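You operate a simulated robot arm through the tools that you are given. There is no shell and no other tool. Be economical: measure what you need, move in short steps, check, and stop when the job is done.

The job below is to be done with a simulated two-armed robot. You get a single attempt, and the scene is never put back.

TASK
Carry the green tray with both arms and set it on the shelf of the green bench.

The check looks at the end state, three seconds after you hand in, the way a careful person would. Anything else that was tipped, shoved, dropped, spilled or broken makes it a failure.

THE ROBOT
Two 6-joint arms with two-finger parallel grippers on one trunk, on a base that drives. Base frame: it is fixed to the floor where the robot stands at the start and does not move with it; the origin is under the middle of the robot, x ahead of it, y to its left, z up; the surface under the hand at the start is at about z = 860. Units: mm, degrees, N and s.
The left shoulder is at the start at [280, 185, 1005], the right one opposite. With the tool pointing down near the work surface each hand reaches from about 560 to 940 mm from the robot's upright axis, wherever it stands, measured 20 degrees to its own side. Places, roughly: shelf of the green bench [700, -400, 300]. Payload 1.57 kg a hand.
The tool frame of a hand sits at the grasp point between the pads (the TCP): z along the fingers, y along the line on which they close. The tips reach 30 mm beyond it. The gripper opens to 80 mm. The fingers are 17 mm wide and 12 mm thick; the gripper's body (40 by 82 mm) begins 80 mm behind the TCP.
Orientation is told as [roll, pitch, yaw] about the base's x, y, z axes, in that order, counted from this pose: with the fingers straight down and closing along the base's y, the tool's x points along the base's -x, its y along +y and its z along -z.

THE INTERFACE
- The arms move only by the tool step_arm. It takes "left_series", "right_series" or both (then of equal length, played together; a hand with none holds still); each is one flat list of numbers, 7 for each row, row after row: the turn, a rotation vector about the base's x, y, z in degrees, then the shift along the base's x, y, z in mm, then the gripper command, from -1 (fully open) to 1 (shut), values between in proportion. In form: [wx, wy, wz, tx, ty, tz, hand, wx, wy, wz, tx, ty, tz, hand, ...]. A call has 1 to 20 rows; each row shifts and turns the commanded pose from where the row before left it. Each row takes 0.2 s and may step no farther than 50 mm and 8.6 degrees from the row before; otherwise, or with a gripper value out of range, the whole call is refused. Where a pose cannot be reached the arm comes as near as it can. A force on the tool above 40 N (or 10 N above the force at the start of the call, whichever is more), or a blocked arm, ends the call early, and 0.2 s more pass. Each finger travels about 153 mm/s and halts on what it meets, pressing with about 41 N; the grip force reading is that of the motor and also rises with nothing between the fingers. The clock runs only during rows and for 0.2 s after the last one: add rows that do not move to give the fingers time. It gives the time, the measured TCP pose, the force on the tool (base axes), the opening and the grip force at its end, in the units of the frame above (readings bear some noise), with the torque about the TCP (base axes, N m) and any sound that the robot's microphone picked up.
- Cameras (640 x 400 px; columns grow to the right, rows downward): "scene" is now at [228, -15.2, 1432.8]; the picture's right is [-0.23, -0.97, 0.00], its down [-0.82, 0.19, -0.53] and it looks along [0.52, -0.12, -0.85] (base axes); focal length 220 px, centre (320, 200). "left" rides on the left gripper at [72, 7, -122] in its tool frame; the picture's right is [-0.09, 1.00, 0.00], its down [-0.84, -0.08, -0.54] and it looks along [-0.54, -0.05, 0.84] (tool axes); focal length 238 px, centre (320, 200). "right" rides on the right gripper at [72, -7, -122] in its tool frame; the picture's right is [0.09, 1.00, 0.00], its down [-0.84, 0.08, -0.54] and it looks along [-0.54, 0.05, 0.84] (tool axes); focal length 238 px, centre (320, 200). There is no depth. A picture from a camera that has moved, and an enlarged one, comes with that camera's place and axes in the base frame and with its lens.
- camera(camera): a new picture of that camera. No time passes.
- lift_body(by): slides the trunk up (or, below 0, down) by that many mm; the arms and the scene camera ride with it, the base frame stays. It gives what a move gives, with no picture.
- roll_base(legs): drives the robot by 1 to 6 legs, each [ahead, turn to the left] in mm and degrees, along the robot's own axes; the way and the turn of a leg run together, so that a leg with both is an arc; at most 1500 mm and 180 degrees a leg. The arms and the cameras ride along, it lands a little off, and it stops where it bumps. It gives what a move gives.
- turn_head(pan, tilt): turns the head with the scene camera to pan (to the left, within 86 degrees either way) and tilt (down, from -29 to 69), counted from straight ahead of the robot. It gives what a move gives.
- enlarge(camera, box): a new picture of the part [left, top, right, bottom] of that camera's present view, enlarged. No time passes.
- hand_in(): hands the job in; it is judged then, once.

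Go step by step. Nothing tells you exact positions but the pictures and the camera data: compare them with the known pose of the tool, close in by small moves and look again before you grip or let go. The budget is 120 turns and 88 pictures, counting those below and the enlarged ones. Unless the task says otherwise, let go and move clear before handing in, and close with one line.

The tools are called after "Request:" by a JSON object that holds its "api" and its "payload". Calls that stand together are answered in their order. step_arm: Moves the arms, as the interface text tells. Its arguments: {"type":"object","properties":{"left_series":{"type":"array","items":{"type":"number"}},"right_series":{"type":"array","items":{"type":"number"}}},"required":[]} The other tools are called the same way: lift_body (by) slides the trunk up or down; roll_base (legs) drives the base; turn_head (pan, tilt) turns the head that bears the scene camera; camera (camera) takes a picture; enlarge (camera, box) takes an enlarged picture of a part of a camera's view; hand_in () hands the job in.

At the start:

```text
time_s: 0.0
left_tool_pos: [600.4, 102.0, 1187.5]
left_tool_rot: [-0.1, -0.1, 0.0]
left_wrist_force: [0.0, 0.9, 0.0]
left_wrist_torque: [0.02, -0.02, -0.01]
left_opening: 80.2
left_grasp_force: 0.0
right_tool_pos: [492.3, -376.4, 1186.2]
right_tool_rot: [0.1, 0.0, 0.0]
right_wrist_force: [-0.2, -0.8, -0.2]
right_wrist_torque: [-0.01, 0.03, 0.01]
right_opening: 79.9
right_grasp_force: 0.0
trunk travel left (down, up): [-700.0, 290.0]
robot x, y, heading: [3.7, 2.0, -0.0]
head pan, tilt: [-13.2, 57.9]
```

scene: 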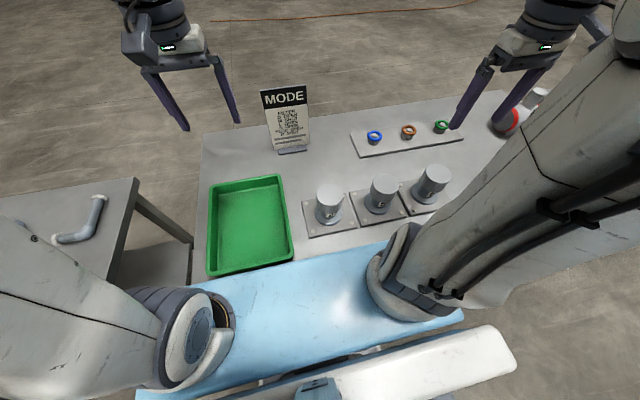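
right: 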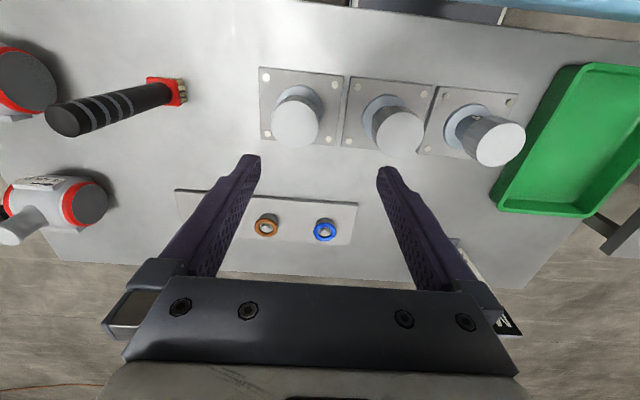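
left: 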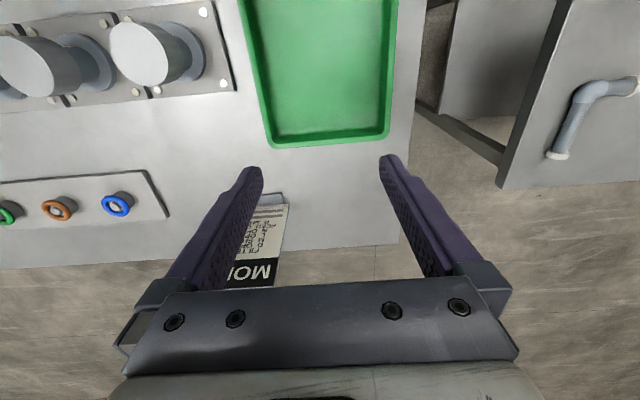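

I see the green tray on the grey table, at about x 405–690, y 10–218. I'll look around for the green bench first.

Request:
{"api": "turn_head", "payload": {"pan": -40, "tilt": 25}}

Request:
{"api": "camera", "payload": {"camera": "scene"}}

Request:
{"api": "turn_head", "payload": {"pan": 30, "tilt": 30}}

Request:
{"api": "camera", "payload": {"camera": "scene"}}

```text
time_s: 1.0
left_tool_pos: [600.7, 102.1, 1186.2]
left_tool_rot: [0.0, 0.1, 0.0]
left_wrist_force: [0.1, 1.2, -0.2]
left_wrist_torque: [-0.01, 0.0, 0.03]
left_opening: 79.9
left_grasp_force: 0.0
right_tool_pos: [493.1, -376.0, 1186.3]
right_tool_rot: [0.0, -0.1, 0.0]
right_wrist_force: [-0.2, -0.5, -0.8]
right_wrist_torque: [-0.02, 0.01, 0.0]
right_opening: 79.7
right_grasp_force: 0.1
trunk travel left (down, up): [-700.0, 290.0]
robot x, y, heading: [0.3, -0.3, -0.1]
head pan, tilt: [-40.0, 25.0]
```

```text
84 pictures are left
camera scene: at [231.4, -58.6, 1480.2], right [-0.64, -0.77, 0.0], down [-0.32, 0.27, -0.91], along [0.69, -0.58, -0.42], focal length 220 px, centre (320, 200)
```

scene: 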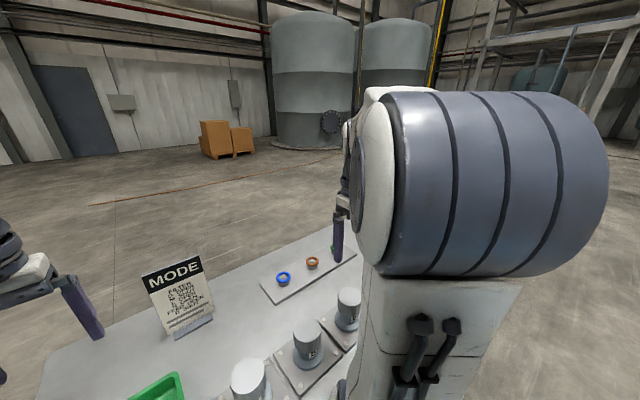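

```text
time_s: 2.4
left_tool_pos: [600.8, 103.1, 1187.2]
left_tool_rot: [0.0, 0.0, 0.1]
left_wrist_force: [0.1, 0.7, 0.0]
left_wrist_torque: [-0.03, 0.02, -0.01]
left_opening: 80.0
left_grasp_force: 0.1
right_tool_pos: [492.9, -374.9, 1185.5]
right_tool_rot: [0.1, 0.0, -0.1]
right_wrist_force: [-0.5, 0.5, -0.3]
right_wrist_torque: [-0.02, 0.04, 0.01]
right_opening: 80.0
right_grasp_force: 0.2
trunk travel left (down, up): [-700.0, 290.0]
robot x, y, heading: [0.8, 0.5, -0.0]
head pan, tilt: [30.0, 30.0]
```

```text
83 pictures are left
camera scene: at [239.2, 45.7, 1472.3], right [0.5, -0.87, 0.0], down [-0.43, -0.25, -0.87], along [0.75, 0.43, -0.5], focal length 220 px, centre (320, 200)
```

scene: 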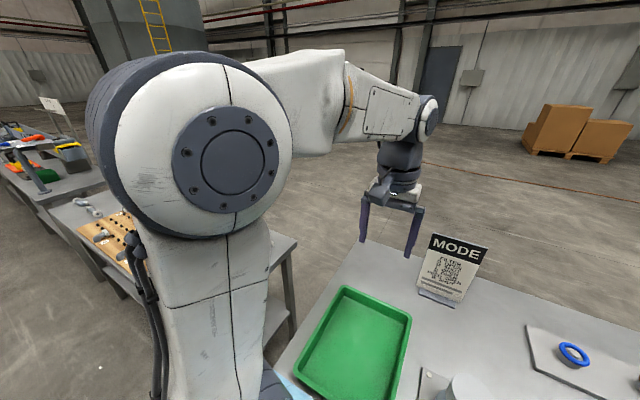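

The bench with the shelf seems to be the one right in front of me, with the shelf under the top. I'll back away to see it from the front.

Request:
{"api": "roll_base", "payload": {"legs": [[-900, 0]]}}

Request:
{"api": "turn_head", "payload": {"pan": -10, "tilt": 35}}

Request:
{"api": "camera", "payload": {"camera": "scene"}}

```text
time_s: 7.1
left_tool_pos: [-290.6, 103.8, 1187.7]
left_tool_rot: [-0.1, -0.1, 0.3]
left_wrist_force: [-0.3, -0.3, -0.2]
left_wrist_torque: [0.0, 0.03, 0.01]
left_opening: 79.9
left_grasp_force: 0.0
right_tool_pos: [-396.3, -376.3, 1186.4]
right_tool_rot: [0.0, 0.0, 0.3]
right_wrist_force: [0.2, -0.4, 1.0]
right_wrist_torque: [0.0, 0.01, 0.01]
right_opening: 80.0
right_grasp_force: 0.0
trunk travel left (down, up): [-700.0, 290.0]
robot x, y, heading: [-888.5, -0.6, 0.3]
head pan, tilt: [30.0, 30.0]
```

```text
time_s: 8.2
left_tool_pos: [-290.7, 103.1, 1188.0]
left_tool_rot: [0.0, -0.1, 0.3]
left_wrist_force: [-0.5, 0.2, 0.1]
left_wrist_torque: [0.01, 0.0, -0.03]
left_opening: 80.0
left_grasp_force: 0.1
right_tool_pos: [-396.1, -375.7, 1187.2]
right_tool_rot: [0.1, 0.0, 0.3]
right_wrist_force: [-0.4, -1.4, -0.7]
right_wrist_torque: [0.03, -0.01, -0.02]
right_opening: 80.0
right_grasp_force: 0.1
trunk travel left (down, up): [-700.0, 290.0]
robot x, y, heading: [-891.5, -1.6, 0.5]
head pan, tilt: [-10.0, 35.0]
```

```text
82 pictures are left
camera scene: at [-643.3, -15.6, 1464.6], right [-0.17, -0.99, 0.0], down [-0.57, 0.1, -0.82], along [0.81, -0.14, -0.57], focal length 220 px, centre (320, 200)
```

scene: 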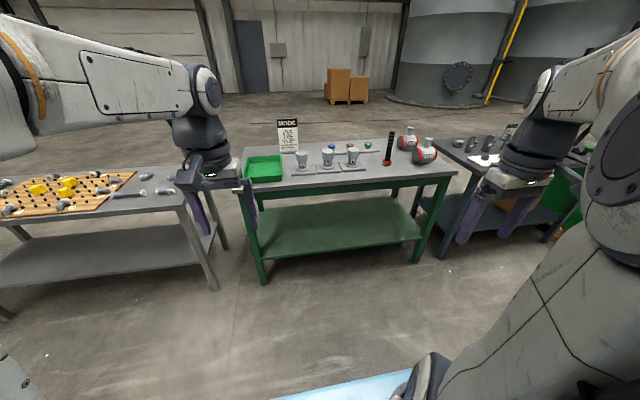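

The bench straight ahead has green legs and an empty green shelf. I'll zoom in to measure it.

Request:
{"api": "enlarge", "payload": {"camera": "scene", "box": [220, 110, 480, 290]}}

```text
2.22 times, centred on (350, 200) of scene
camera zoom: at [-643.3, -15.6, 1464.6], right [-0.17, -0.99, 0.0], down [-0.57, 0.1, -0.82], along [0.81, -0.14, -0.57], focal length 488 px, centre (253, 200)
```

zoom: 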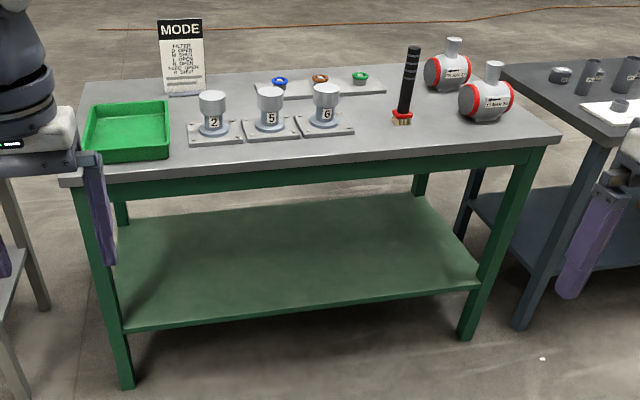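

The shelf front edge is at x≈385, with legs near y≈205 and y≈-960, and there is about 480 mm of clear height under the apron. I'll look down at my own front to see what the blue part is.

Request:
{"api": "turn_head", "payload": {"pan": 0, "tilt": 69}}

Request:
{"api": "camera", "payload": {"camera": "scene"}}

```text
time_s: 9.1
left_tool_pos: [-290.7, 103.2, 1188.4]
left_tool_rot: [0.0, 0.0, 0.3]
left_wrist_force: [-0.3, 0.2, -0.2]
left_wrist_torque: [0.01, -0.02, 0.03]
left_opening: 79.9
left_grasp_force: 0.0
right_tool_pos: [-395.5, -375.4, 1185.2]
right_tool_rot: [0.1, 0.0, 0.3]
right_wrist_force: [0.2, 0.2, 0.1]
right_wrist_torque: [0.03, 0.02, 0.0]
right_opening: 80.0
right_grasp_force: 0.1
trunk travel left (down, up): [-700.0, 290.0]
robot x, y, heading: [-893.6, 1.4, 0.3]
head pan, tilt: [0.0, 68.8]
```

```text
80 pictures are left
camera scene: at [-674.1, -0.5, 1420.9], right [0.0, -1.0, 0.0], down [-0.93, 0.0, -0.36], along [0.36, 0.0, -0.93], focal length 220 px, centre (320, 200)
```

scene: 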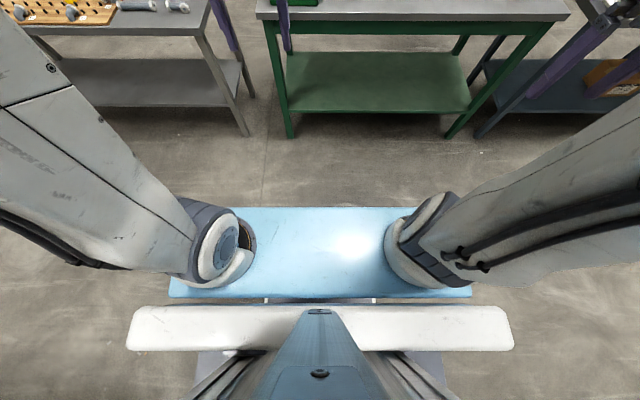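

The blue plate belongs to the trunk, and its front edge is about 366 mm ahead of the axis. I'll line the robot up with the tray (y≈114), stopping at x≈-175 so the arms work at mid reach.

Request:
{"api": "roll_base", "payload": {"legs": [[0, 8.9], [727, 0], [0, -9.2]]}}

Request:
{"api": "turn_head", "payload": {"pan": 0, "tilt": 50}}

Request:
{"api": "camera", "payload": {"camera": "scene"}}

```text
time_s: 14.4
left_tool_pos: [428.6, 213.1, 1187.2]
left_tool_rot: [0.0, 0.0, -0.2]
left_wrist_force: [-0.9, 0.0, -0.1]
left_wrist_torque: [-0.02, 0.03, 0.01]
left_opening: 80.1
left_grasp_force: 0.0
right_tool_pos: [319.1, -264.3, 1185.7]
right_tool_rot: [0.0, -0.1, -0.2]
right_wrist_force: [-0.1, 0.0, 0.2]
right_wrist_torque: [-0.01, 0.0, -0.01]
right_opening: 79.9
right_grasp_force: 0.0
trunk travel left (down, up): [-700.0, 290.0]
robot x, y, heading: [-175.5, 112.6, -0.1]
head pan, tilt: [0.0, 68.8]
```

```text
time_s: 15.2
left_tool_pos: [428.5, 213.2, 1188.2]
left_tool_rot: [0.0, 0.0, -0.2]
left_wrist_force: [-0.9, -0.5, 0.3]
left_wrist_torque: [-0.05, 0.0, 0.01]
left_opening: 80.0
left_grasp_force: 0.1
right_tool_pos: [319.7, -264.8, 1186.5]
right_tool_rot: [0.0, 0.0, -0.2]
right_wrist_force: [-0.2, -0.8, 0.1]
right_wrist_torque: [0.02, 0.02, 0.0]
right_opening: 80.0
right_grasp_force: 0.0
trunk travel left (down, up): [-700.0, 290.0]
robot x, y, heading: [-172.7, 111.5, -0.3]
head pan, tilt: [0.0, 50.0]
```

```text
79 pictures are left
camera scene: at [65.3, 112.5, 1442.8], right [0.0, -1.0, 0.0], down [-0.77, 0.0, -0.64], along [0.64, 0.0, -0.77], focal length 220 px, centre (320, 200)
```

scene: 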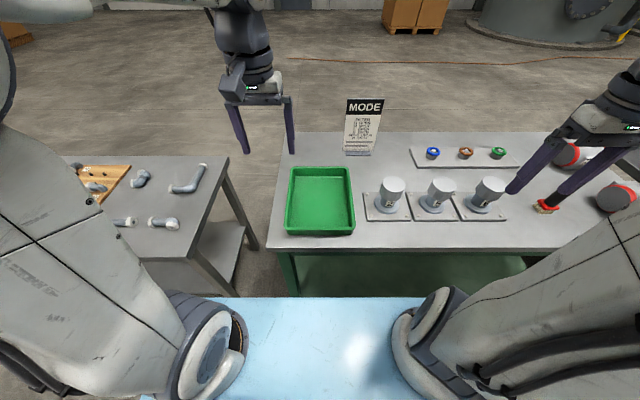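

Request:
{"api": "enlarge", "payload": {"camera": "scene", "box": [260, 140, 420, 240]}}

```text
4.00 times, centred on (340, 190) of scene
camera zoom: at [65.3, 112.5, 1442.8], right [0.0, -1.0, 0.0], down [-0.77, 0.0, -0.64], along [0.64, 0.0, -0.77], focal length 878 px, centre (240, 240)
```

zoom: 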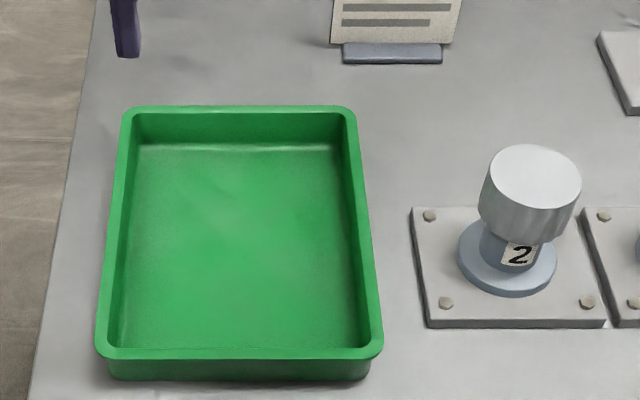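

The tray rim is at z≈903, x 406–674, y 8–217, and the nearest plate is 42 mm away. I'll lower the trunk 110 mm and bring both hands above the side walls, tilted 30° so the wrists trail.

Request:
{"api": "lift_body", "payload": {"by": -110}}

Request:
{"api": "step_arm", "payload": {"left_series": [0, -3.75, 0, 13.9, 0, 0, -0.25, 0, -3.75, 0, 13.9, 0, 0, -0.25, 0, -3.75, 0, 13.9, 0, 0, -0.25, 0, -3.75, 0, 13.9, 0, 0, -0.25, 0, -3.75, 0, 13.9, 0, 0, -0.25, 0, -3.75, 0, 13.9, 0, 0, -0.25, 0, -3.75, 0, 13.9, 0, 0, -0.25, 0, -3.75, 0, 13.9, 0, 0, -0.25, 0, 0, 0, 0, 0, 0, -0.25], "right_series": [0, -3.75, 0, 27.5, 34.7, 0, -0.25, 0, -3.75, 0, 27.5, 34.7, 0, -0.25, 0, -3.75, 0, 27.5, 34.7, 0, -0.25, 0, -3.75, 0, 27.5, 34.7, 0, -0.25, 0, -3.75, 0, 27.5, 34.7, 0, -0.25, 0, -3.75, 0, 27.5, 34.7, 0, -0.25, 0, -3.75, 0, 27.5, 34.7, 0, -0.25, 0, -3.75, 0, 27.5, 34.7, 0, -0.25, 0, 0, 0, 0, 0, 0, -0.25]}}

Request:
{"api": "camera", "payload": {"camera": "scene"}}

Request:
{"api": "camera", "payload": {"camera": "right"}}

Request:
{"api": "camera", "payload": {"camera": "left"}}

```text
time_s: 16.6
left_tool_pos: [427.9, 214.1, 1078.0]
left_tool_rot: [0.0, 0.0, -0.2]
left_wrist_force: [-0.3, -0.3, -0.3]
left_wrist_torque: [0.01, -0.02, -0.02]
left_opening: 80.3
left_grasp_force: 0.1
right_tool_pos: [319.4, -265.0, 1077.5]
right_tool_rot: [0.1, 0.0, -0.3]
right_wrist_force: [0.1, 0.4, -0.9]
right_wrist_torque: [0.03, -0.02, -0.03]
right_opening: 80.0
right_grasp_force: 0.0
trunk travel left (down, up): [-590.0, 400.0]
robot x, y, heading: [-176.8, 110.0, -0.2]
head pan, tilt: [0.0, 50.0]
```

```text
time_s: 18.6
left_tool_pos: [539.2, 213.5, 1076.3]
left_tool_rot: [0.1, -30.0, -0.3]
left_wrist_force: [0.8, -0.9, 0.4]
left_wrist_torque: [0.0, 0.01, 0.02]
left_opening: 50.1
left_grasp_force: 0.0
right_tool_pos: [539.6, 13.5, 1076.3]
right_tool_rot: [0.1, -30.1, -0.3]
right_wrist_force: [-0.4, 0.1, 0.0]
right_wrist_torque: [0.05, -0.02, 0.02]
right_opening: 50.1
right_grasp_force: 0.0
trunk travel left (down, up): [-590.0, 400.0]
robot x, y, heading: [-175.6, 113.9, -0.2]
head pan, tilt: [0.0, 50.0]
```

```text
77 pictures are left
camera scene: at [65.4, 112.6, 1332.8], right [0.0, -1.0, 0.0], down [-0.77, 0.0, -0.64], along [0.64, 0.0, -0.77], focal length 220 px, centre (320, 200)
```

scene: 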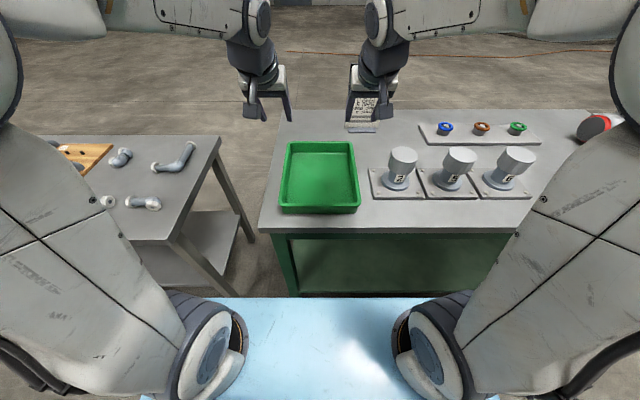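

```text
76 pictures are left
camera right: at [416.1, 6.4, 1144.6], right [-0.08, 1.0, -0.04], down [0.45, 0.07, 0.89], along [0.89, 0.05, -0.46], focal length 238 px, centre (320, 200)
```

right: 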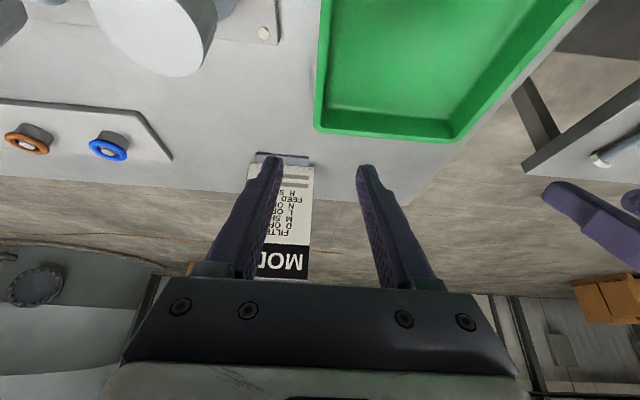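

```text
75 pictures are left
camera left: at [416.1, 219.8, 1145.4], right [0.08, 1.0, 0.05], down [0.45, -0.08, 0.89], along [0.89, -0.05, -0.46], focal length 238 px, centre (320, 200)
```

left: 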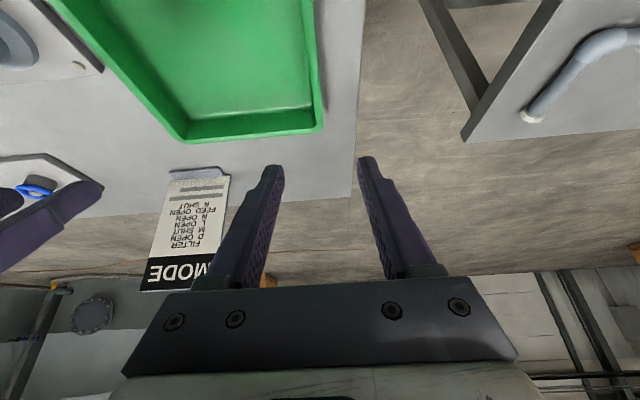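

Both hands are above the walls as planned, but the elbows flare up and out. I'll stand farther back so the arms reach flatter for going under the bench top, then extend the arms the same distance.

Request:
{"api": "roll_base", "payload": {"legs": [[-170, 0]]}}

Request:
{"api": "step_arm", "payload": {"left_series": [0, 0, 0, 42.5, 0, -20, -0.25, 0, 0, 0, 42.5, 0, -20, -0.25, 0, 0, 0, 42.5, 0, -20, -0.25, 0, 0, 0, 42.5, 0, -20, -0.25, 0, 0, 0, 0, 0, 0, -0.25], "right_series": [0, 0, 0, 42.5, 0, -20, -0.25, 0, 0, 0, 42.5, 0, -20, -0.25, 0, 0, 0, 42.5, 0, -20, -0.25, 0, 0, 0, 42.5, 0, -20, -0.25, 0, 0, 0, 0, 0, 0, -0.25]}}

Request:
{"api": "camera", "payload": {"camera": "scene"}}

```text
time_s: 20.1
left_tool_pos: [369.8, 213.8, 1077.9]
left_tool_rot: [0.1, -30.0, -0.3]
left_wrist_force: [-0.4, -0.3, -0.6]
left_wrist_torque: [0.01, -0.01, 0.02]
left_opening: 50.0
left_grasp_force: 0.0
right_tool_pos: [370.0, 14.9, 1075.7]
right_tool_rot: [0.1, -30.0, -0.1]
right_wrist_force: [0.3, -0.6, -0.7]
right_wrist_torque: [0.01, 0.03, 0.02]
right_opening: 50.1
right_grasp_force: 0.0
trunk travel left (down, up): [-590.0, 400.0]
robot x, y, heading: [-344.2, 113.9, -0.3]
head pan, tilt: [0.0, 50.0]
```

```text
time_s: 21.3
left_tool_pos: [539.0, 212.5, 996.3]
left_tool_rot: [0.1, -30.0, -0.2]
left_wrist_force: [0.3, 1.2, 0.7]
left_wrist_torque: [-0.02, -0.01, -0.03]
left_opening: 49.9
left_grasp_force: 0.0
right_tool_pos: [540.3, 14.1, 993.8]
right_tool_rot: [0.0, -30.0, -0.2]
right_wrist_force: [0.2, 0.1, -0.3]
right_wrist_torque: [0.03, 0.01, 0.0]
right_opening: 49.7
right_grasp_force: 0.0
trunk travel left (down, up): [-590.0, 400.0]
robot x, y, heading: [-343.9, 114.0, -0.2]
head pan, tilt: [0.0, 50.0]
```

```text
74 pictures are left
camera scene: at [-105.1, 113.4, 1332.7], right [0.0, -1.0, 0.0], down [-0.77, 0.0, -0.64], along [0.64, 0.0, -0.77], focal length 220 px, centre (320, 200)
```

scene: 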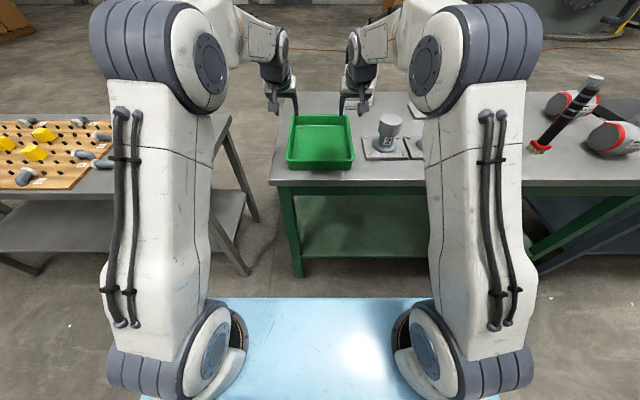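

The upper arms now lean forward and the elbows stay outside the bench, which suits the shelf. Next I'll lower the hands toward the walls and check before going below the rim.

Request:
{"api": "step_arm", "payload": {"left_series": [0, 0, 0, 0, 0, -20, -0.25, 0, 0, 0, 0, 0, -20, -0.25, 0, 0, 0, 0, 0, -16, -0.25], "right_series": [0, 0, 0, 0, -0.5, -20, -0.25, 0, 0, 0, 0, -0.5, -20, -0.25, 0, 0, 0, 0, -0.5, -14, -0.25]}}

Request:
{"api": "enlarge", "payload": {"camera": "scene", "box": [240, 60, 400, 180]}}

Request:
{"api": "camera", "payload": {"camera": "right"}}

Request:
{"api": "camera", "payload": {"camera": "left"}}

```text
time_s: 22.1
left_tool_pos: [538.6, 213.8, 941.2]
left_tool_rot: [0.2, -30.0, -0.3]
left_wrist_force: [0.4, 0.4, -0.4]
left_wrist_torque: [0.01, 0.02, 0.01]
left_opening: 50.0
left_grasp_force: 0.1
right_tool_pos: [540.8, 13.0, 941.4]
right_tool_rot: [0.1, -30.0, -0.2]
right_wrist_force: [0.1, 0.3, 0.9]
right_wrist_torque: [0.02, -0.02, -0.01]
right_opening: 49.8
right_grasp_force: 0.1
trunk travel left (down, up): [-590.0, 400.0]
robot x, y, heading: [-338.7, 112.4, -0.2]
head pan, tilt: [0.0, 50.0]
```

```text
3.33 times, centred on (320, 120) of scene
camera zoom: at [-105.5, 113.4, 1332.8], right [0.0, -1.0, 0.0], down [-0.77, 0.0, -0.64], along [0.64, 0.0, -0.77], focal length 732 px, centre (320, 467)
```

zoom: 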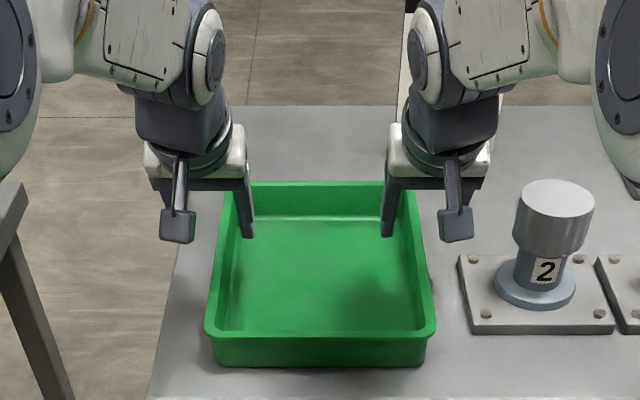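

```text
72 pictures are left
camera right: at [415.4, 5.7, 1010.6], right [-0.08, 1.0, -0.04], down [0.45, 0.07, 0.89], along [0.89, 0.05, -0.46], focal length 238 px, centre (320, 200)
```

right: 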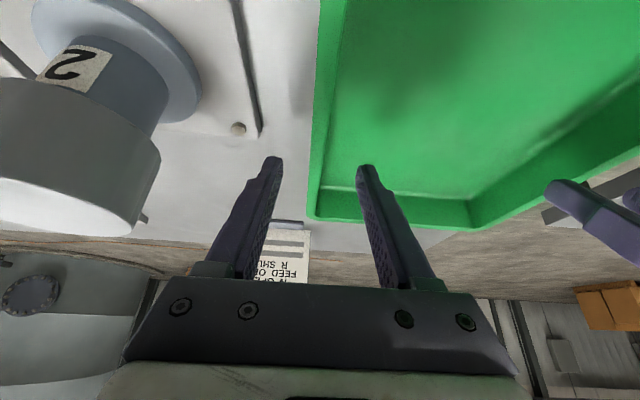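

```text
71 pictures are left
camera left: at [415.0, 220.8, 1009.6], right [0.08, 1.0, 0.05], down [0.45, -0.08, 0.89], along [0.89, -0.05, -0.46], focal length 238 px, centre (320, 200)
```

left: 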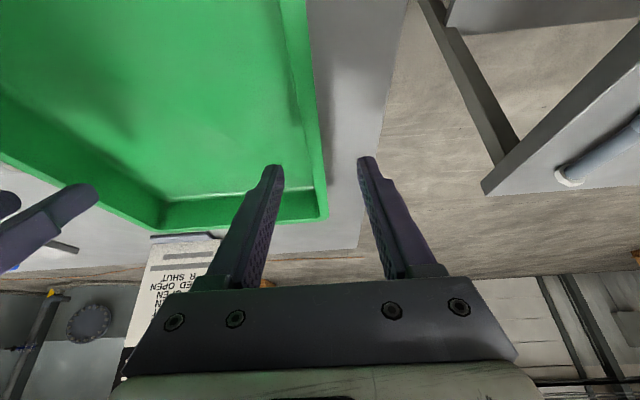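

Each wall sits midway between its fingers. I'll go down the last 40 mm and look again.

Request:
{"api": "step_arm", "payload": {"left_series": [0, 0, 0, 0, 0, -15, -0.25, 0, 0, 0, 0, 0, -15, -0.25, 0, 0, 0, 0, 0, -10, -0.25, 0, 0, 0, 0, 0, 0, -0.25], "right_series": [0, 0, 0, 0, 0, -15, -0.25, 0, 0, 0, 0, 0, -15, -0.25, 0, 0, 0, 0, 0, -10, -0.25, 0, 0, 0, 0, 0, 0, -0.25]}}

Request:
{"api": "enlarge", "payload": {"camera": "scene", "box": [240, 60, 400, 180]}}

Request:
{"api": "camera", "payload": {"camera": "right"}}

Request:
{"api": "camera", "payload": {"camera": "left"}}

```text
time_s: 23.1
left_tool_pos: [539.9, 214.6, 901.5]
left_tool_rot: [0.1, -29.9, -0.2]
left_wrist_force: [-0.1, 0.3, 0.4]
left_wrist_torque: [0.01, -0.02, 0.01]
left_opening: 49.9
left_grasp_force: 0.0
right_tool_pos: [539.4, 12.3, 900.1]
right_tool_rot: [0.2, -30.1, -0.2]
right_wrist_force: [0.0, -0.2, 0.5]
right_wrist_torque: [-0.01, 0.0, 0.02]
right_opening: 50.1
right_grasp_force: 0.0
trunk travel left (down, up): [-590.0, 400.0]
robot x, y, heading: [-341.3, 112.7, -0.2]
head pan, tilt: [0.0, 50.0]
```

```text
3.33 times, centred on (320, 120) of scene
camera zoom: at [-105.4, 113.4, 1332.8], right [0.0, -1.0, 0.0], down [-0.77, 0.0, -0.64], along [0.64, 0.0, -0.77], focal length 732 px, centre (320, 467)
```

zoom: 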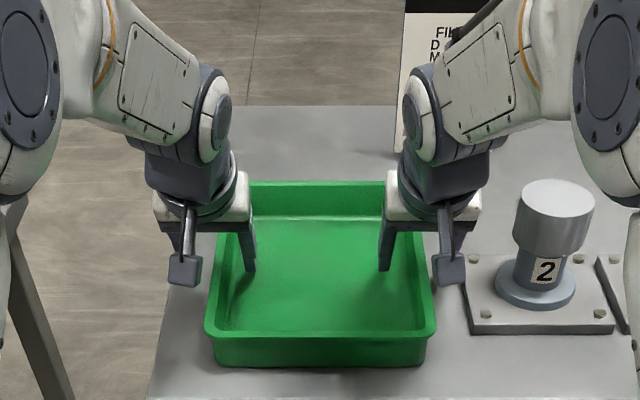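

```text
69 pictures are left
camera right: at [415.4, 5.7, 969.9], right [-0.08, 1.0, -0.04], down [0.45, 0.07, 0.89], along [0.89, 0.05, -0.46], focal length 238 px, centre (320, 200)
```

right: 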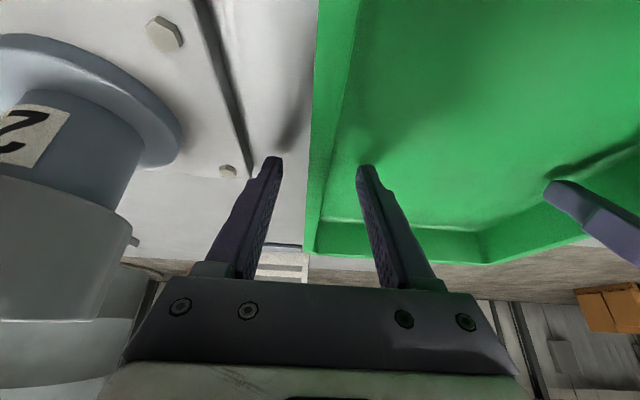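

```text
68 pictures are left
camera left: at [415.3, 220.6, 969.0], right [0.08, 1.0, 0.05], down [0.45, -0.08, 0.89], along [0.89, -0.05, -0.46], focal length 238 px, centre (320, 200)
```

left: 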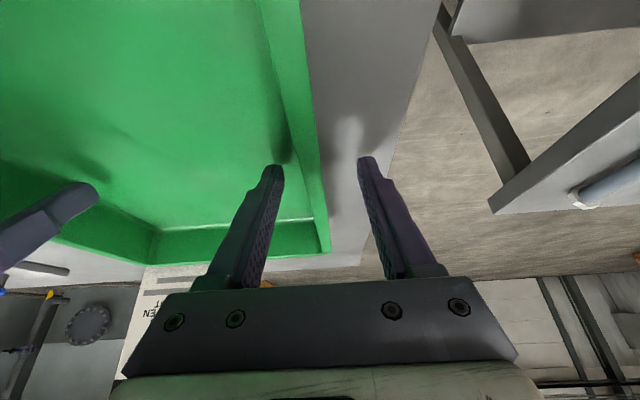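

Fingers straddle both walls without contact. Closing both grippers now.

Request:
{"api": "step_arm", "payload": {"left_series": [0, 0, 0, 0, 0, 0, 0.3, 0, 0, 0, 0, 0, 0, 0.6, 0, 0, 0, 0, 0, 0, 1, 0, 0, 0, 0, 0, 0, 1, 0, 0, 0, 0, 0, 0, 1], "right_series": [0, 0, 0, 0, 0, 0, 0.3, 0, 0, 0, 0, 0, 0, 0.6, 0, 0, 0, 0, 0, 0, 1, 0, 0, 0, 0, 0, 0, 1, 0, 0, 0, 0, 0, 0, 1]}}

Request:
{"api": "enlarge", "payload": {"camera": "scene", "box": [240, 60, 400, 180]}}

```text
time_s: 24.3
left_tool_pos: [539.1, 212.1, 900.7]
left_tool_rot: [-0.1, -30.1, -0.3]
left_wrist_force: [0.1, -28.1, 1.0]
left_wrist_torque: [-0.06, 0.16, 0.14]
left_opening: 4.0
left_grasp_force: 24.7
right_tool_pos: [539.1, 15.2, 901.7]
right_tool_rot: [0.3, -30.1, -0.1]
right_wrist_force: [0.1, 28.0, -0.5]
right_wrist_torque: [-0.24, -0.03, -0.31]
right_opening: 3.9
right_grasp_force: 24.4
trunk travel left (down, up): [-590.0, 400.0]
robot x, y, heading: [-344.6, 109.4, -0.4]
head pan, tilt: [0.0, 50.0]
```

```text
3.33 times, centred on (320, 120) of scene
camera zoom: at [-105.3, 113.4, 1332.8], right [0.0, -1.0, 0.0], down [-0.77, 0.0, -0.64], along [0.64, 0.0, -0.77], focal length 732 px, centre (320, 467)
```

zoom: 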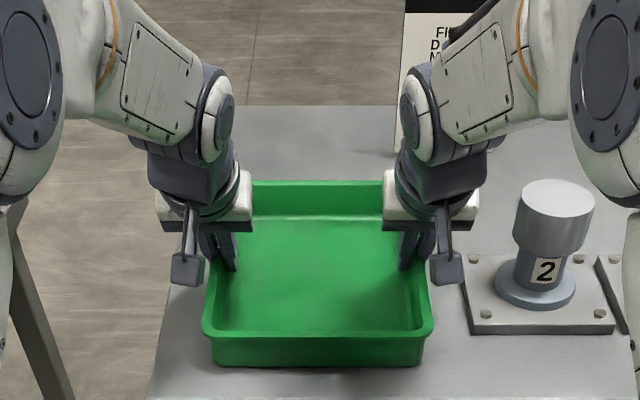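

Both walls are held (about 4 mm thick), but the hands pull apart slightly with about 28 N. I'll bring them inward a touch to relieve that.

Request:
{"api": "step_arm", "payload": {"left_series": [0, 0, 0, 0, -1, 0, 1, 0, 0, 0, 0, -1, 0, 1, 0, 0, 0, 0, 0, 0, 1], "right_series": [0, 0, 0, 0, 1, 0, 1, 0, 0, 0, 0, 1, 0, 1, 0, 0, 0, 0, 0, 0, 1]}}

```text
time_s: 25.1
left_tool_pos: [538.2, 210.5, 901.3]
left_tool_rot: [0.0, -30.1, -0.4]
left_wrist_force: [-1.3, -20.9, -0.1]
left_wrist_torque: [-0.21, -0.11, -0.05]
left_opening: 3.7
left_grasp_force: 24.4
right_tool_pos: [539.1, 14.7, 901.1]
right_tool_rot: [0.1, -29.9, -0.1]
right_wrist_force: [0.8, 20.8, -0.1]
right_wrist_torque: [-0.12, 0.04, -0.15]
right_opening: 3.7
right_grasp_force: 24.8
trunk travel left (down, up): [-590.0, 400.0]
robot x, y, heading: [-343.2, 113.3, -0.3]
head pan, tilt: [0.0, 50.0]
```

Request:
{"api": "step_arm", "payload": {"left_series": [0, 0, 0, 0, -1.5, 0, 1, 0, 0, 0, 0, -1.5, 0, 1, 0, 0, 0, 0, -1.5, 0, 1, 0, 0, 0, 0, 0, 0, 1], "right_series": [0, 0, 0, 0, 1.5, 0, 1, 0, 0, 0, 0, 1.5, 0, 1, 0, 0, 0, 0, 1.5, 0, 1, 0, 0, 0, 0, 0, 0, 1]}}

```text
time_s: 26.1
left_tool_pos: [538.6, 210.5, 900.3]
left_tool_rot: [0.3, -29.9, -0.1]
left_wrist_force: [-1.5, 19.1, 3.9]
left_wrist_torque: [-0.44, -0.23, -0.35]
left_opening: 3.6
left_grasp_force: 24.8
right_tool_pos: [539.0, 16.2, 900.2]
right_tool_rot: [-0.2, -29.8, -0.2]
right_wrist_force: [1.6, -19.5, 0.0]
right_wrist_torque: [0.01, -0.33, 0.06]
right_opening: 3.9
right_grasp_force: 24.7
trunk travel left (down, up): [-590.0, 400.0]
robot x, y, heading: [-343.4, 109.1, -0.0]
head pan, tilt: [0.0, 50.0]
```

Slightly overshot, so I'll give half of it back.

Request:
{"api": "step_arm", "payload": {"left_series": [0, 0, 0, 0, 1, 0, 1, 0, 0, 0, 0, 1, 0, 1, 0, 0, 0, 0, 0, 0, 1], "right_series": [0, 0, 0, 0, -1, 0, 1, 0, 0, 0, 0, -1, 0, 1, 0, 0, 0, 0, 0, 0, 1]}}

Request:
{"api": "lift_body", "payload": {"by": 20}}

Request:
{"api": "camera", "payload": {"camera": "scene"}}

```text
time_s: 26.9
left_tool_pos: [537.6, 210.7, 900.0]
left_tool_rot: [0.2, -30.0, -0.1]
left_wrist_force: [-0.8, 23.4, 3.9]
left_wrist_torque: [-0.26, -0.02, -0.25]
left_opening: 3.6
left_grasp_force: 24.0
right_tool_pos: [538.8, 14.8, 901.0]
right_tool_rot: [0.1, -30.0, -0.3]
right_wrist_force: [1.6, -23.0, -0.8]
right_wrist_torque: [-0.22, -0.43, 0.0]
right_opening: 3.8
right_grasp_force: 24.6
trunk travel left (down, up): [-590.0, 400.0]
robot x, y, heading: [-347.5, 116.4, -0.1]
head pan, tilt: [0.0, 50.0]
```

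```text
time_s: 27.6
left_tool_pos: [538.6, 210.4, 922.1]
left_tool_rot: [0.2, -30.1, -0.3]
left_wrist_force: [1.6, 15.3, 4.9]
left_wrist_torque: [0.31, 0.55, 0.1]
left_opening: 3.1
left_grasp_force: 24.3
right_tool_pos: [539.1, 15.6, 923.1]
right_tool_rot: [0.1, -30.3, -0.3]
right_wrist_force: [1.4, -16.1, 7.7]
right_wrist_torque: [-0.39, 0.52, -0.17]
right_opening: 3.2
right_grasp_force: 24.5
trunk travel left (down, up): [-610.0, 380.0]
robot x, y, heading: [-343.5, 114.4, -0.2]
head pan, tilt: [0.0, 50.0]
```

```text
66 pictures are left
camera scene: at [-105.9, 113.4, 1353.3], right [0.0, -1.0, 0.0], down [-0.77, 0.0, -0.64], along [0.64, 0.0, -0.77], focal length 220 px, centre (320, 200)
```

scene: 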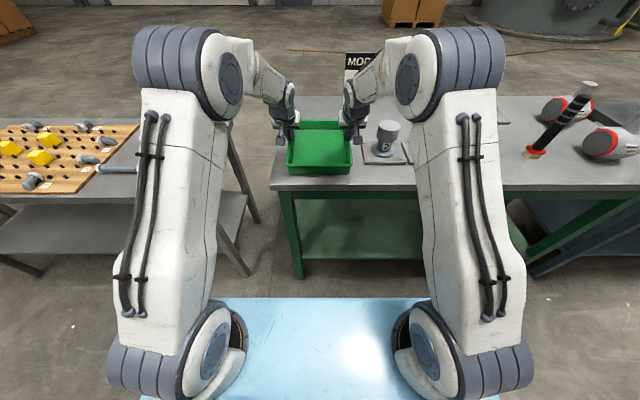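

The tray lifts cleanly and level. I'll raise it another 60 mm, then back away from the bench.

Request:
{"api": "lift_body", "payload": {"by": 60}}

Request:
{"api": "roll_base", "payload": {"legs": [[-300, 0]]}}

Request:
{"api": "camera", "payload": {"camera": "scene"}}

```text
time_s: 28.6
left_tool_pos: [538.5, 211.7, 980.0]
left_tool_rot: [0.3, -29.8, -0.2]
left_wrist_force: [-1.3, 22.6, -1.6]
left_wrist_torque: [0.51, 0.46, 0.18]
left_opening: 3.6
left_grasp_force: 24.7
right_tool_pos: [540.3, 15.6, 980.8]
right_tool_rot: [0.1, -30.0, -0.4]
right_wrist_force: [0.5, -22.2, -0.4]
right_wrist_torque: [-0.45, -0.45, -0.34]
right_opening: 3.6
right_grasp_force: 24.3
trunk travel left (down, up): [-670.0, 320.0]
robot x, y, heading: [-339.5, 109.7, -0.2]
head pan, tilt: [0.0, 50.0]
```

```text
time_s: 30.6
left_tool_pos: [239.1, 210.5, 980.3]
left_tool_rot: [0.3, -30.0, -0.1]
left_wrist_force: [-0.5, 22.4, -1.4]
left_wrist_torque: [0.52, -0.1, 0.14]
left_opening: 3.5
left_grasp_force: 25.1
right_tool_pos: [237.8, 14.3, 981.1]
right_tool_rot: [0.1, -30.0, -0.5]
right_wrist_force: [0.5, -22.1, -0.5]
right_wrist_torque: [-0.5, 0.12, -0.31]
right_opening: 3.6
right_grasp_force: 24.7
trunk travel left (down, up): [-670.0, 320.0]
robot x, y, heading: [-643.3, 114.0, -0.3]
head pan, tilt: [0.0, 50.0]
```

```text
65 pictures are left
camera scene: at [-406.2, 114.2, 1412.7], right [-0.01, -1.0, 0.0], down [-0.77, 0.0, -0.64], along [0.64, 0.0, -0.77], focal length 220 px, centre (320, 200)
```

scene: 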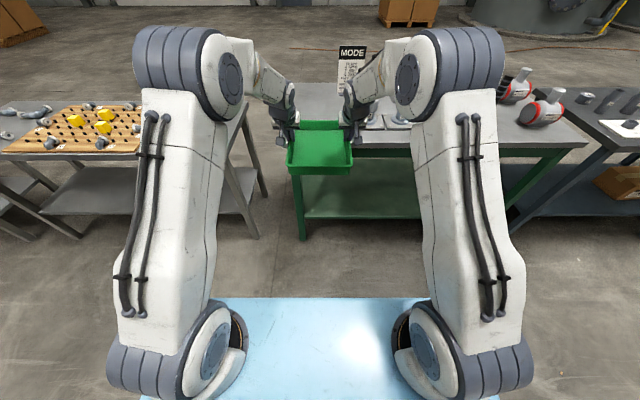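

The tray is held securely and level. I'll back off more and turn right to shift over in front of the middle of the shelf, checking the way first.

Request:
{"api": "roll_base", "payload": {"legs": [[-270, 0], [0, -45]]}}

Request:
{"api": "turn_head", "payload": {"pan": -30, "tilt": 25}}

Request:
{"api": "camera", "payload": {"camera": "scene"}}

```text
time_s: 34.6
left_tool_pos: [-223.4, -438.9, 979.4]
left_tool_rot: [0.0, -29.9, -45.1]
left_wrist_force: [0.4, 2.0, -1.4]
left_wrist_torque: [0.13, -0.04, -0.12]
left_opening: 3.5
left_grasp_force: 25.0
right_tool_pos: [-361.6, -577.2, 980.8]
right_tool_rot: [0.1, -29.9, -45.4]
right_wrist_force: [-1.0, -2.3, -1.1]
right_wrist_torque: [-0.09, -0.02, -0.09]
right_opening: 3.7
right_grasp_force: 24.6
trunk travel left (down, up): [-670.0, 320.0]
robot x, y, heading: [-917.8, 121.0, -45.5]
head pan, tilt: [0.0, 50.0]
```

```text
time_s: 35.5
left_tool_pos: [-223.2, -438.6, 981.3]
left_tool_rot: [0.2, -30.0, -45.1]
left_wrist_force: [-1.4, 0.4, -1.1]
left_wrist_torque: [0.05, -0.03, -0.14]
left_opening: 3.5
left_grasp_force: 24.2
right_tool_pos: [-360.7, -577.2, 980.7]
right_tool_rot: [0.1, -30.1, -45.6]
right_wrist_force: [0.9, -1.0, -1.5]
right_wrist_torque: [0.03, -0.02, -0.04]
right_opening: 3.7
right_grasp_force: 24.2
trunk travel left (down, up): [-670.0, 320.0]
robot x, y, heading: [-915.5, 116.6, -45.3]
head pan, tilt: [-30.0, 25.0]
```

```text
64 pictures are left
camera scene: at [-778.5, -86.0, 1450.2], right [-0.97, -0.25, 0.0], down [-0.11, 0.41, -0.91], along [0.23, -0.88, -0.42], focal length 220 px, centre (320, 200)
```

scene: 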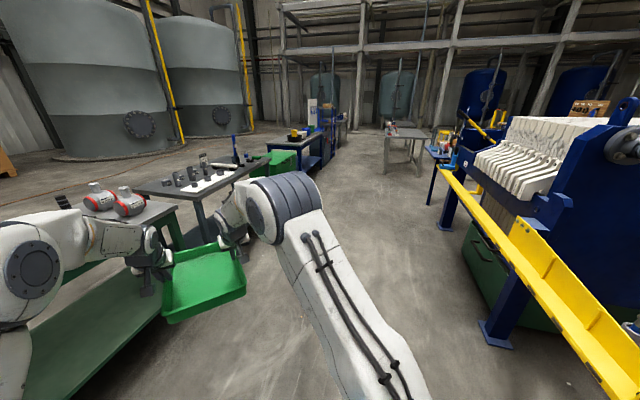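

The aisle is clear; the press rail is at x≈-1340. I'll turn the rest of the way right, drive 480 mm and turn back to face the bench.

Request:
{"api": "roll_base", "payload": {"legs": [[0, -44.7], [480, 0], [0, 90]]}}

Request:
{"api": "turn_head", "payload": {"pan": 0, "tilt": 45}}

Request:
{"api": "camera", "payload": {"camera": "scene"}}

```text
time_s: 44.3
left_tool_pos: [-38.2, -259.2, 980.9]
left_tool_rot: [0.1, -30.0, 0.2]
left_wrist_force: [-0.5, 0.6, -1.3]
left_wrist_torque: [-0.01, -0.06, -0.08]
left_opening: 3.4
left_grasp_force: 24.4
right_tool_pos: [-36.2, -456.5, 979.6]
right_tool_rot: [0.1, -30.0, 0.0]
right_wrist_force: [0.9, 0.4, -0.3]
right_wrist_torque: [0.0, 0.05, 0.0]
right_opening: 3.7
right_grasp_force: 24.9
trunk travel left (down, up): [-670.0, 320.0]
robot x, y, heading: [-921.1, -359.8, 0.2]
head pan, tilt: [-30.0, 25.0]
```

```text
time_s: 45.2
left_tool_pos: [-37.8, -258.9, 981.2]
left_tool_rot: [0.3, -29.8, 0.1]
left_wrist_force: [-0.6, -1.3, -1.7]
left_wrist_torque: [0.02, 0.02, -0.14]
left_opening: 3.6
left_grasp_force: 25.0
right_tool_pos: [-35.9, -454.8, 980.5]
right_tool_rot: [0.1, -29.9, -0.1]
right_wrist_force: [1.5, 0.4, -0.6]
right_wrist_torque: [0.07, -0.06, -0.05]
right_opening: 3.9
right_grasp_force: 24.5
trunk travel left (down, up): [-670.0, 320.0]
robot x, y, heading: [-919.9, -362.9, -0.0]
head pan, tilt: [0.0, 45.0]
```

```text
63 pictures are left
camera scene: at [-676.8, -360.2, 1419.7], right [0.0, -1.0, 0.0], down [-0.71, 0.0, -0.71], along [0.71, 0.0, -0.71], focal length 220 px, centre (320, 200)
```

scene: 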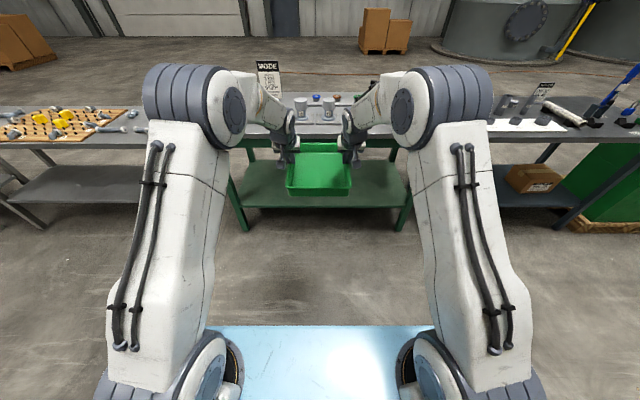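

I'm facing the bench centre at y≈-360. Lowering the trunk 570 mm so the tray rides about 70 mm above shelf height.

Request:
{"api": "lift_body", "payload": {"by": -570}}

Request:
{"api": "turn_head", "payload": {"pan": 0, "tilt": 15}}

Request:
{"api": "camera", "payload": {"camera": "scene"}}

Request:
{"api": "camera", "payload": {"camera": "left"}}

```text
refused: -570 is not a number from -400 to 400
```

```text
time_s: 46.2
left_tool_pos: [-36.5, -258.9, 980.5]
left_tool_rot: [0.2, -30.0, 0.2]
left_wrist_force: [-0.7, -0.4, -1.8]
left_wrist_torque: [0.03, 0.03, -0.13]
left_opening: 3.6
left_grasp_force: 24.5
right_tool_pos: [-36.0, -455.8, 980.9]
right_tool_rot: [0.1, -29.8, -0.1]
right_wrist_force: [0.8, 0.3, 0.9]
right_wrist_torque: [0.06, -0.03, -0.02]
right_opening: 3.6
right_grasp_force: 24.6
trunk travel left (down, up): [-670.0, 320.0]
robot x, y, heading: [-917.6, -358.4, 0.2]
head pan, tilt: [0.0, 15.0]
```

```text
62 pictures are left
camera scene: at [-664.7, -360.1, 1466.4], right [0.0, -1.0, 0.0], down [-0.26, 0.0, -0.97], along [0.97, 0.0, -0.26], focal length 220 px, centre (320, 200)
```

scene: 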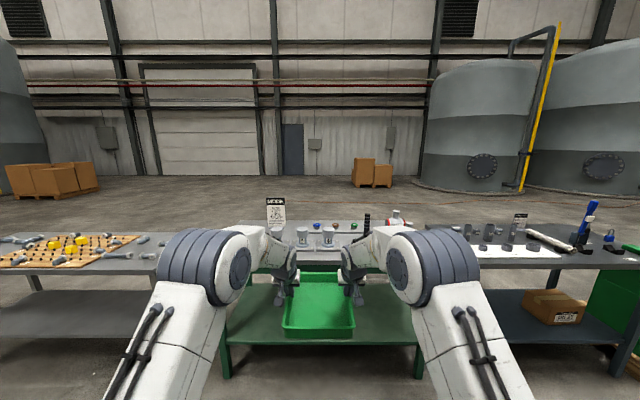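

```text
61 pictures are left
camera left: at [-161.3, -253.8, 1049.2], right [0.08, 1.0, 0.05], down [0.45, -0.08, 0.89], along [0.89, -0.05, -0.46], focal length 238 px, centre (320, 200)
```

left: 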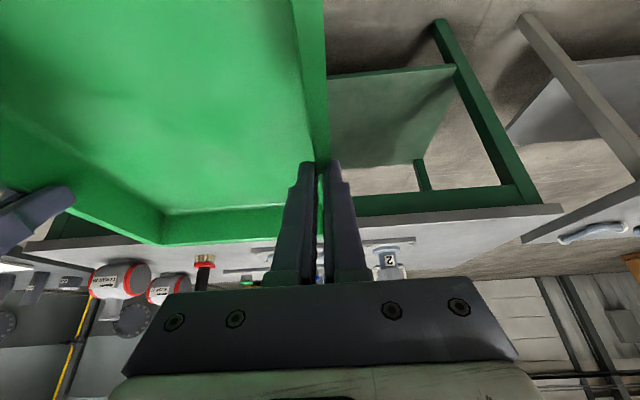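

The lift is limited to 400 mm per call, so I'll lower in two steps.

Request:
{"api": "lift_body", "payload": {"by": -285}}

Request:
{"api": "lift_body", "payload": {"by": -285}}

Request:
{"api": "camera", "payload": {"camera": "scene"}}

Request:
{"api": "camera", "payload": {"camera": "left"}}

```text
time_s: 49.1
left_tool_pos: [-37.7, -258.7, 695.6]
left_tool_rot: [0.1, -30.0, 0.3]
left_wrist_force: [-0.5, -0.2, -1.3]
left_wrist_torque: [0.03, 0.03, -0.12]
left_opening: 3.9
left_grasp_force: 24.0
right_tool_pos: [-35.5, -455.6, 696.1]
right_tool_rot: [0.1, -29.9, -0.1]
right_wrist_force: [1.1, 0.3, -0.5]
right_wrist_torque: [0.06, 0.01, -0.03]
right_opening: 3.6
right_grasp_force: 24.9
trunk travel left (down, up): [-385.0, 605.0]
robot x, y, heading: [-917.6, -360.8, -0.3]
head pan, tilt: [0.0, 15.0]
```

```text
time_s: 52.0
left_tool_pos: [-37.9, -258.8, 411.4]
left_tool_rot: [0.2, -30.1, 0.1]
left_wrist_force: [-0.7, 0.0, -2.1]
left_wrist_torque: [0.05, -0.01, -0.09]
left_opening: 3.7
left_grasp_force: 24.4
right_tool_pos: [-36.4, -455.5, 411.2]
right_tool_rot: [0.1, -29.9, -0.1]
right_wrist_force: [1.1, 0.4, -0.3]
right_wrist_torque: [0.06, -0.02, 0.01]
right_opening: 3.7
right_grasp_force: 24.6
trunk travel left (down, up): [-100.0, 890.0]
robot x, y, heading: [-920.4, -361.2, -0.1]
head pan, tilt: [0.0, 15.0]
```

```text
60 pictures are left
camera scene: at [-664.9, -360.1, 896.5], right [0.0, -1.0, 0.0], down [-0.26, 0.0, -0.97], along [0.97, 0.0, -0.26], focal length 220 px, centre (320, 200)
```

scene: 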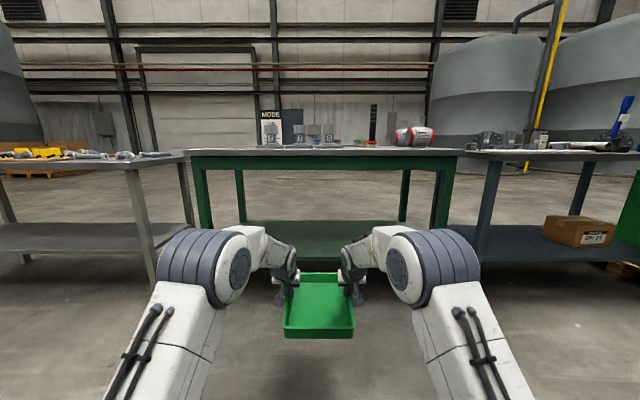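

```text
59 pictures are left
camera left: at [-161.4, -253.8, 479.3], right [0.08, 1.0, 0.05], down [0.45, -0.08, 0.89], along [0.89, -0.05, -0.46], focal length 238 px, centre (320, 200)
```

left: 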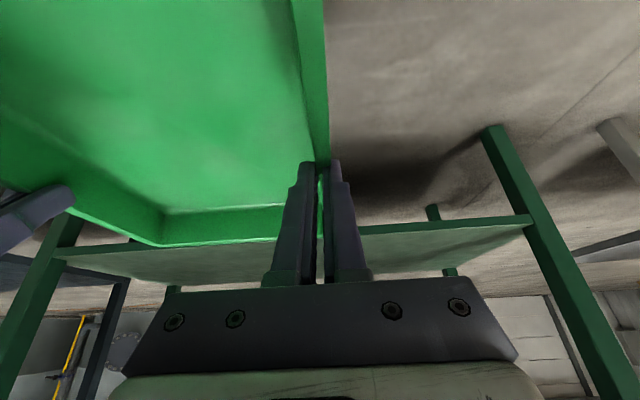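

The tray hangs level in front of the shelf opening. I'll zoom in to measure the shelf edge and apron heights before entering.

Request:
{"api": "enlarge", "payload": {"camera": "scene", "box": [180, 140, 480, 340]}}

Request:
{"api": "enlarge", "payload": {"camera": "scene", "box": [230, 140, 410, 280]}}

```text
2.00 times, centred on (330, 240) of scene
camera zoom: at [-664.9, -360.1, 896.5], right [0.0, -1.0, 0.0], down [-0.26, 0.0, -0.97], along [0.97, 0.0, -0.26], focal length 439 px, centre (300, 120)
```

zoom: 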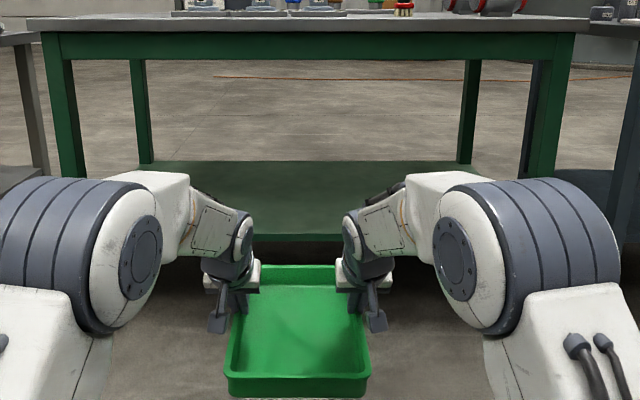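

```text
2.86 times, centred on (320, 210) of scene
camera zoom: at [-664.9, -360.1, 896.5], right [0.0, -1.0, 0.0], down [-0.26, 0.0, -0.97], along [0.97, 0.0, -0.26], focal length 627 px, centre (320, 171)
```

zoom: 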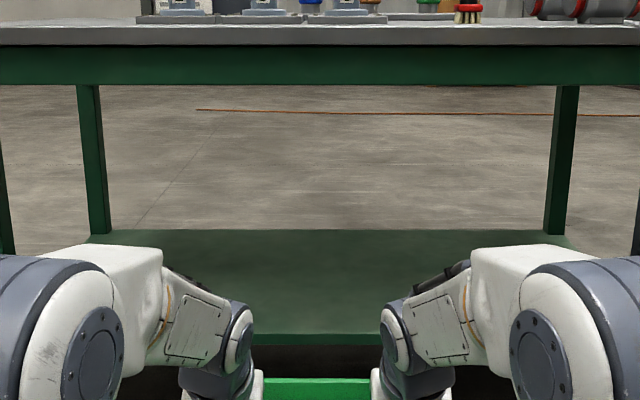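

The shelf top at z≈300 spans x 391–942, and the apron bottom is at z≈768, so the arms will clear. I'll lower 30 mm more and drive part way in.

Request:
{"api": "lift_body", "payload": {"by": -30}}

Request:
{"api": "roll_base", "payload": {"legs": [[300, 0]]}}

Request:
{"api": "camera", "payload": {"camera": "scene"}}

Request:
{"api": "camera", "payload": {"camera": "left"}}

```text
time_s: 52.7
left_tool_pos: [-36.8, -260.1, 378.6]
left_tool_rot: [0.2, -30.0, 0.1]
left_wrist_force: [0.9, -0.6, -1.0]
left_wrist_torque: [0.05, 0.02, -0.14]
left_opening: 3.5
left_grasp_force: 24.3
right_tool_pos: [-35.0, -455.7, 380.5]
right_tool_rot: [0.1, -29.9, -0.1]
right_wrist_force: [0.6, 0.6, -1.4]
right_wrist_torque: [0.06, -0.04, -0.04]
right_opening: 3.3
right_grasp_force: 24.7
trunk travel left (down, up): [-70.0, 920.0]
robot x, y, heading: [-917.8, -360.7, -0.2]
head pan, tilt: [0.0, 15.0]
```

```text
time_s: 54.8
left_tool_pos: [262.4, -256.4, 380.3]
left_tool_rot: [0.2, -30.0, 0.4]
left_wrist_force: [-0.5, -1.0, -0.9]
left_wrist_torque: [0.04, -0.01, -0.12]
left_opening: 3.5
left_grasp_force: 24.8
right_tool_pos: [265.4, -452.0, 381.4]
right_tool_rot: [0.1, -29.9, 0.2]
right_wrist_force: [0.2, 0.7, -0.3]
right_wrist_torque: [0.04, -0.01, 0.01]
right_opening: 3.4
right_grasp_force: 24.4
trunk travel left (down, up): [-70.0, 920.0]
robot x, y, heading: [-615.9, -360.7, 0.2]
head pan, tilt: [0.0, 15.0]
```

```text
56 pictures are left
camera scene: at [-363.8, -358.9, 866.5], right [0.0, -1.0, 0.0], down [-0.26, 0.0, -0.97], along [0.97, 0.0, -0.26], focal length 220 px, centre (320, 200)
```

scene: 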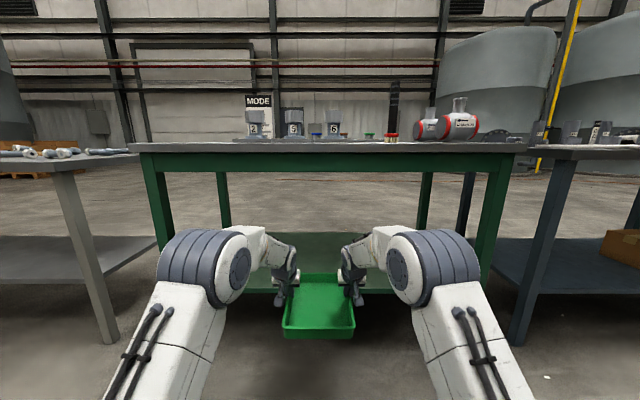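

```text
55 pictures are left
camera left: at [139.3, -251.0, 449.2], right [0.07, 1.0, 0.05], down [0.45, -0.08, 0.89], along [0.89, -0.04, -0.46], focal length 238 px, centre (320, 200)
```

left: 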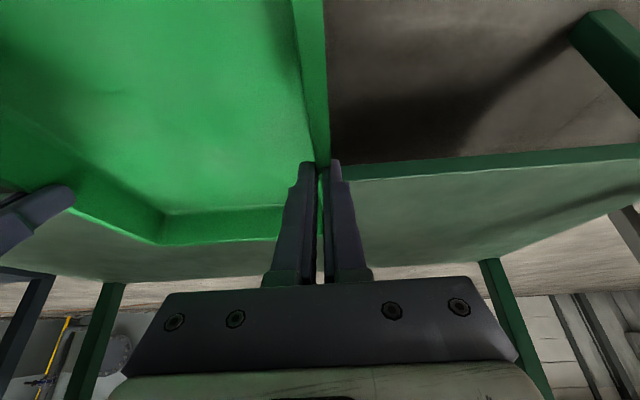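

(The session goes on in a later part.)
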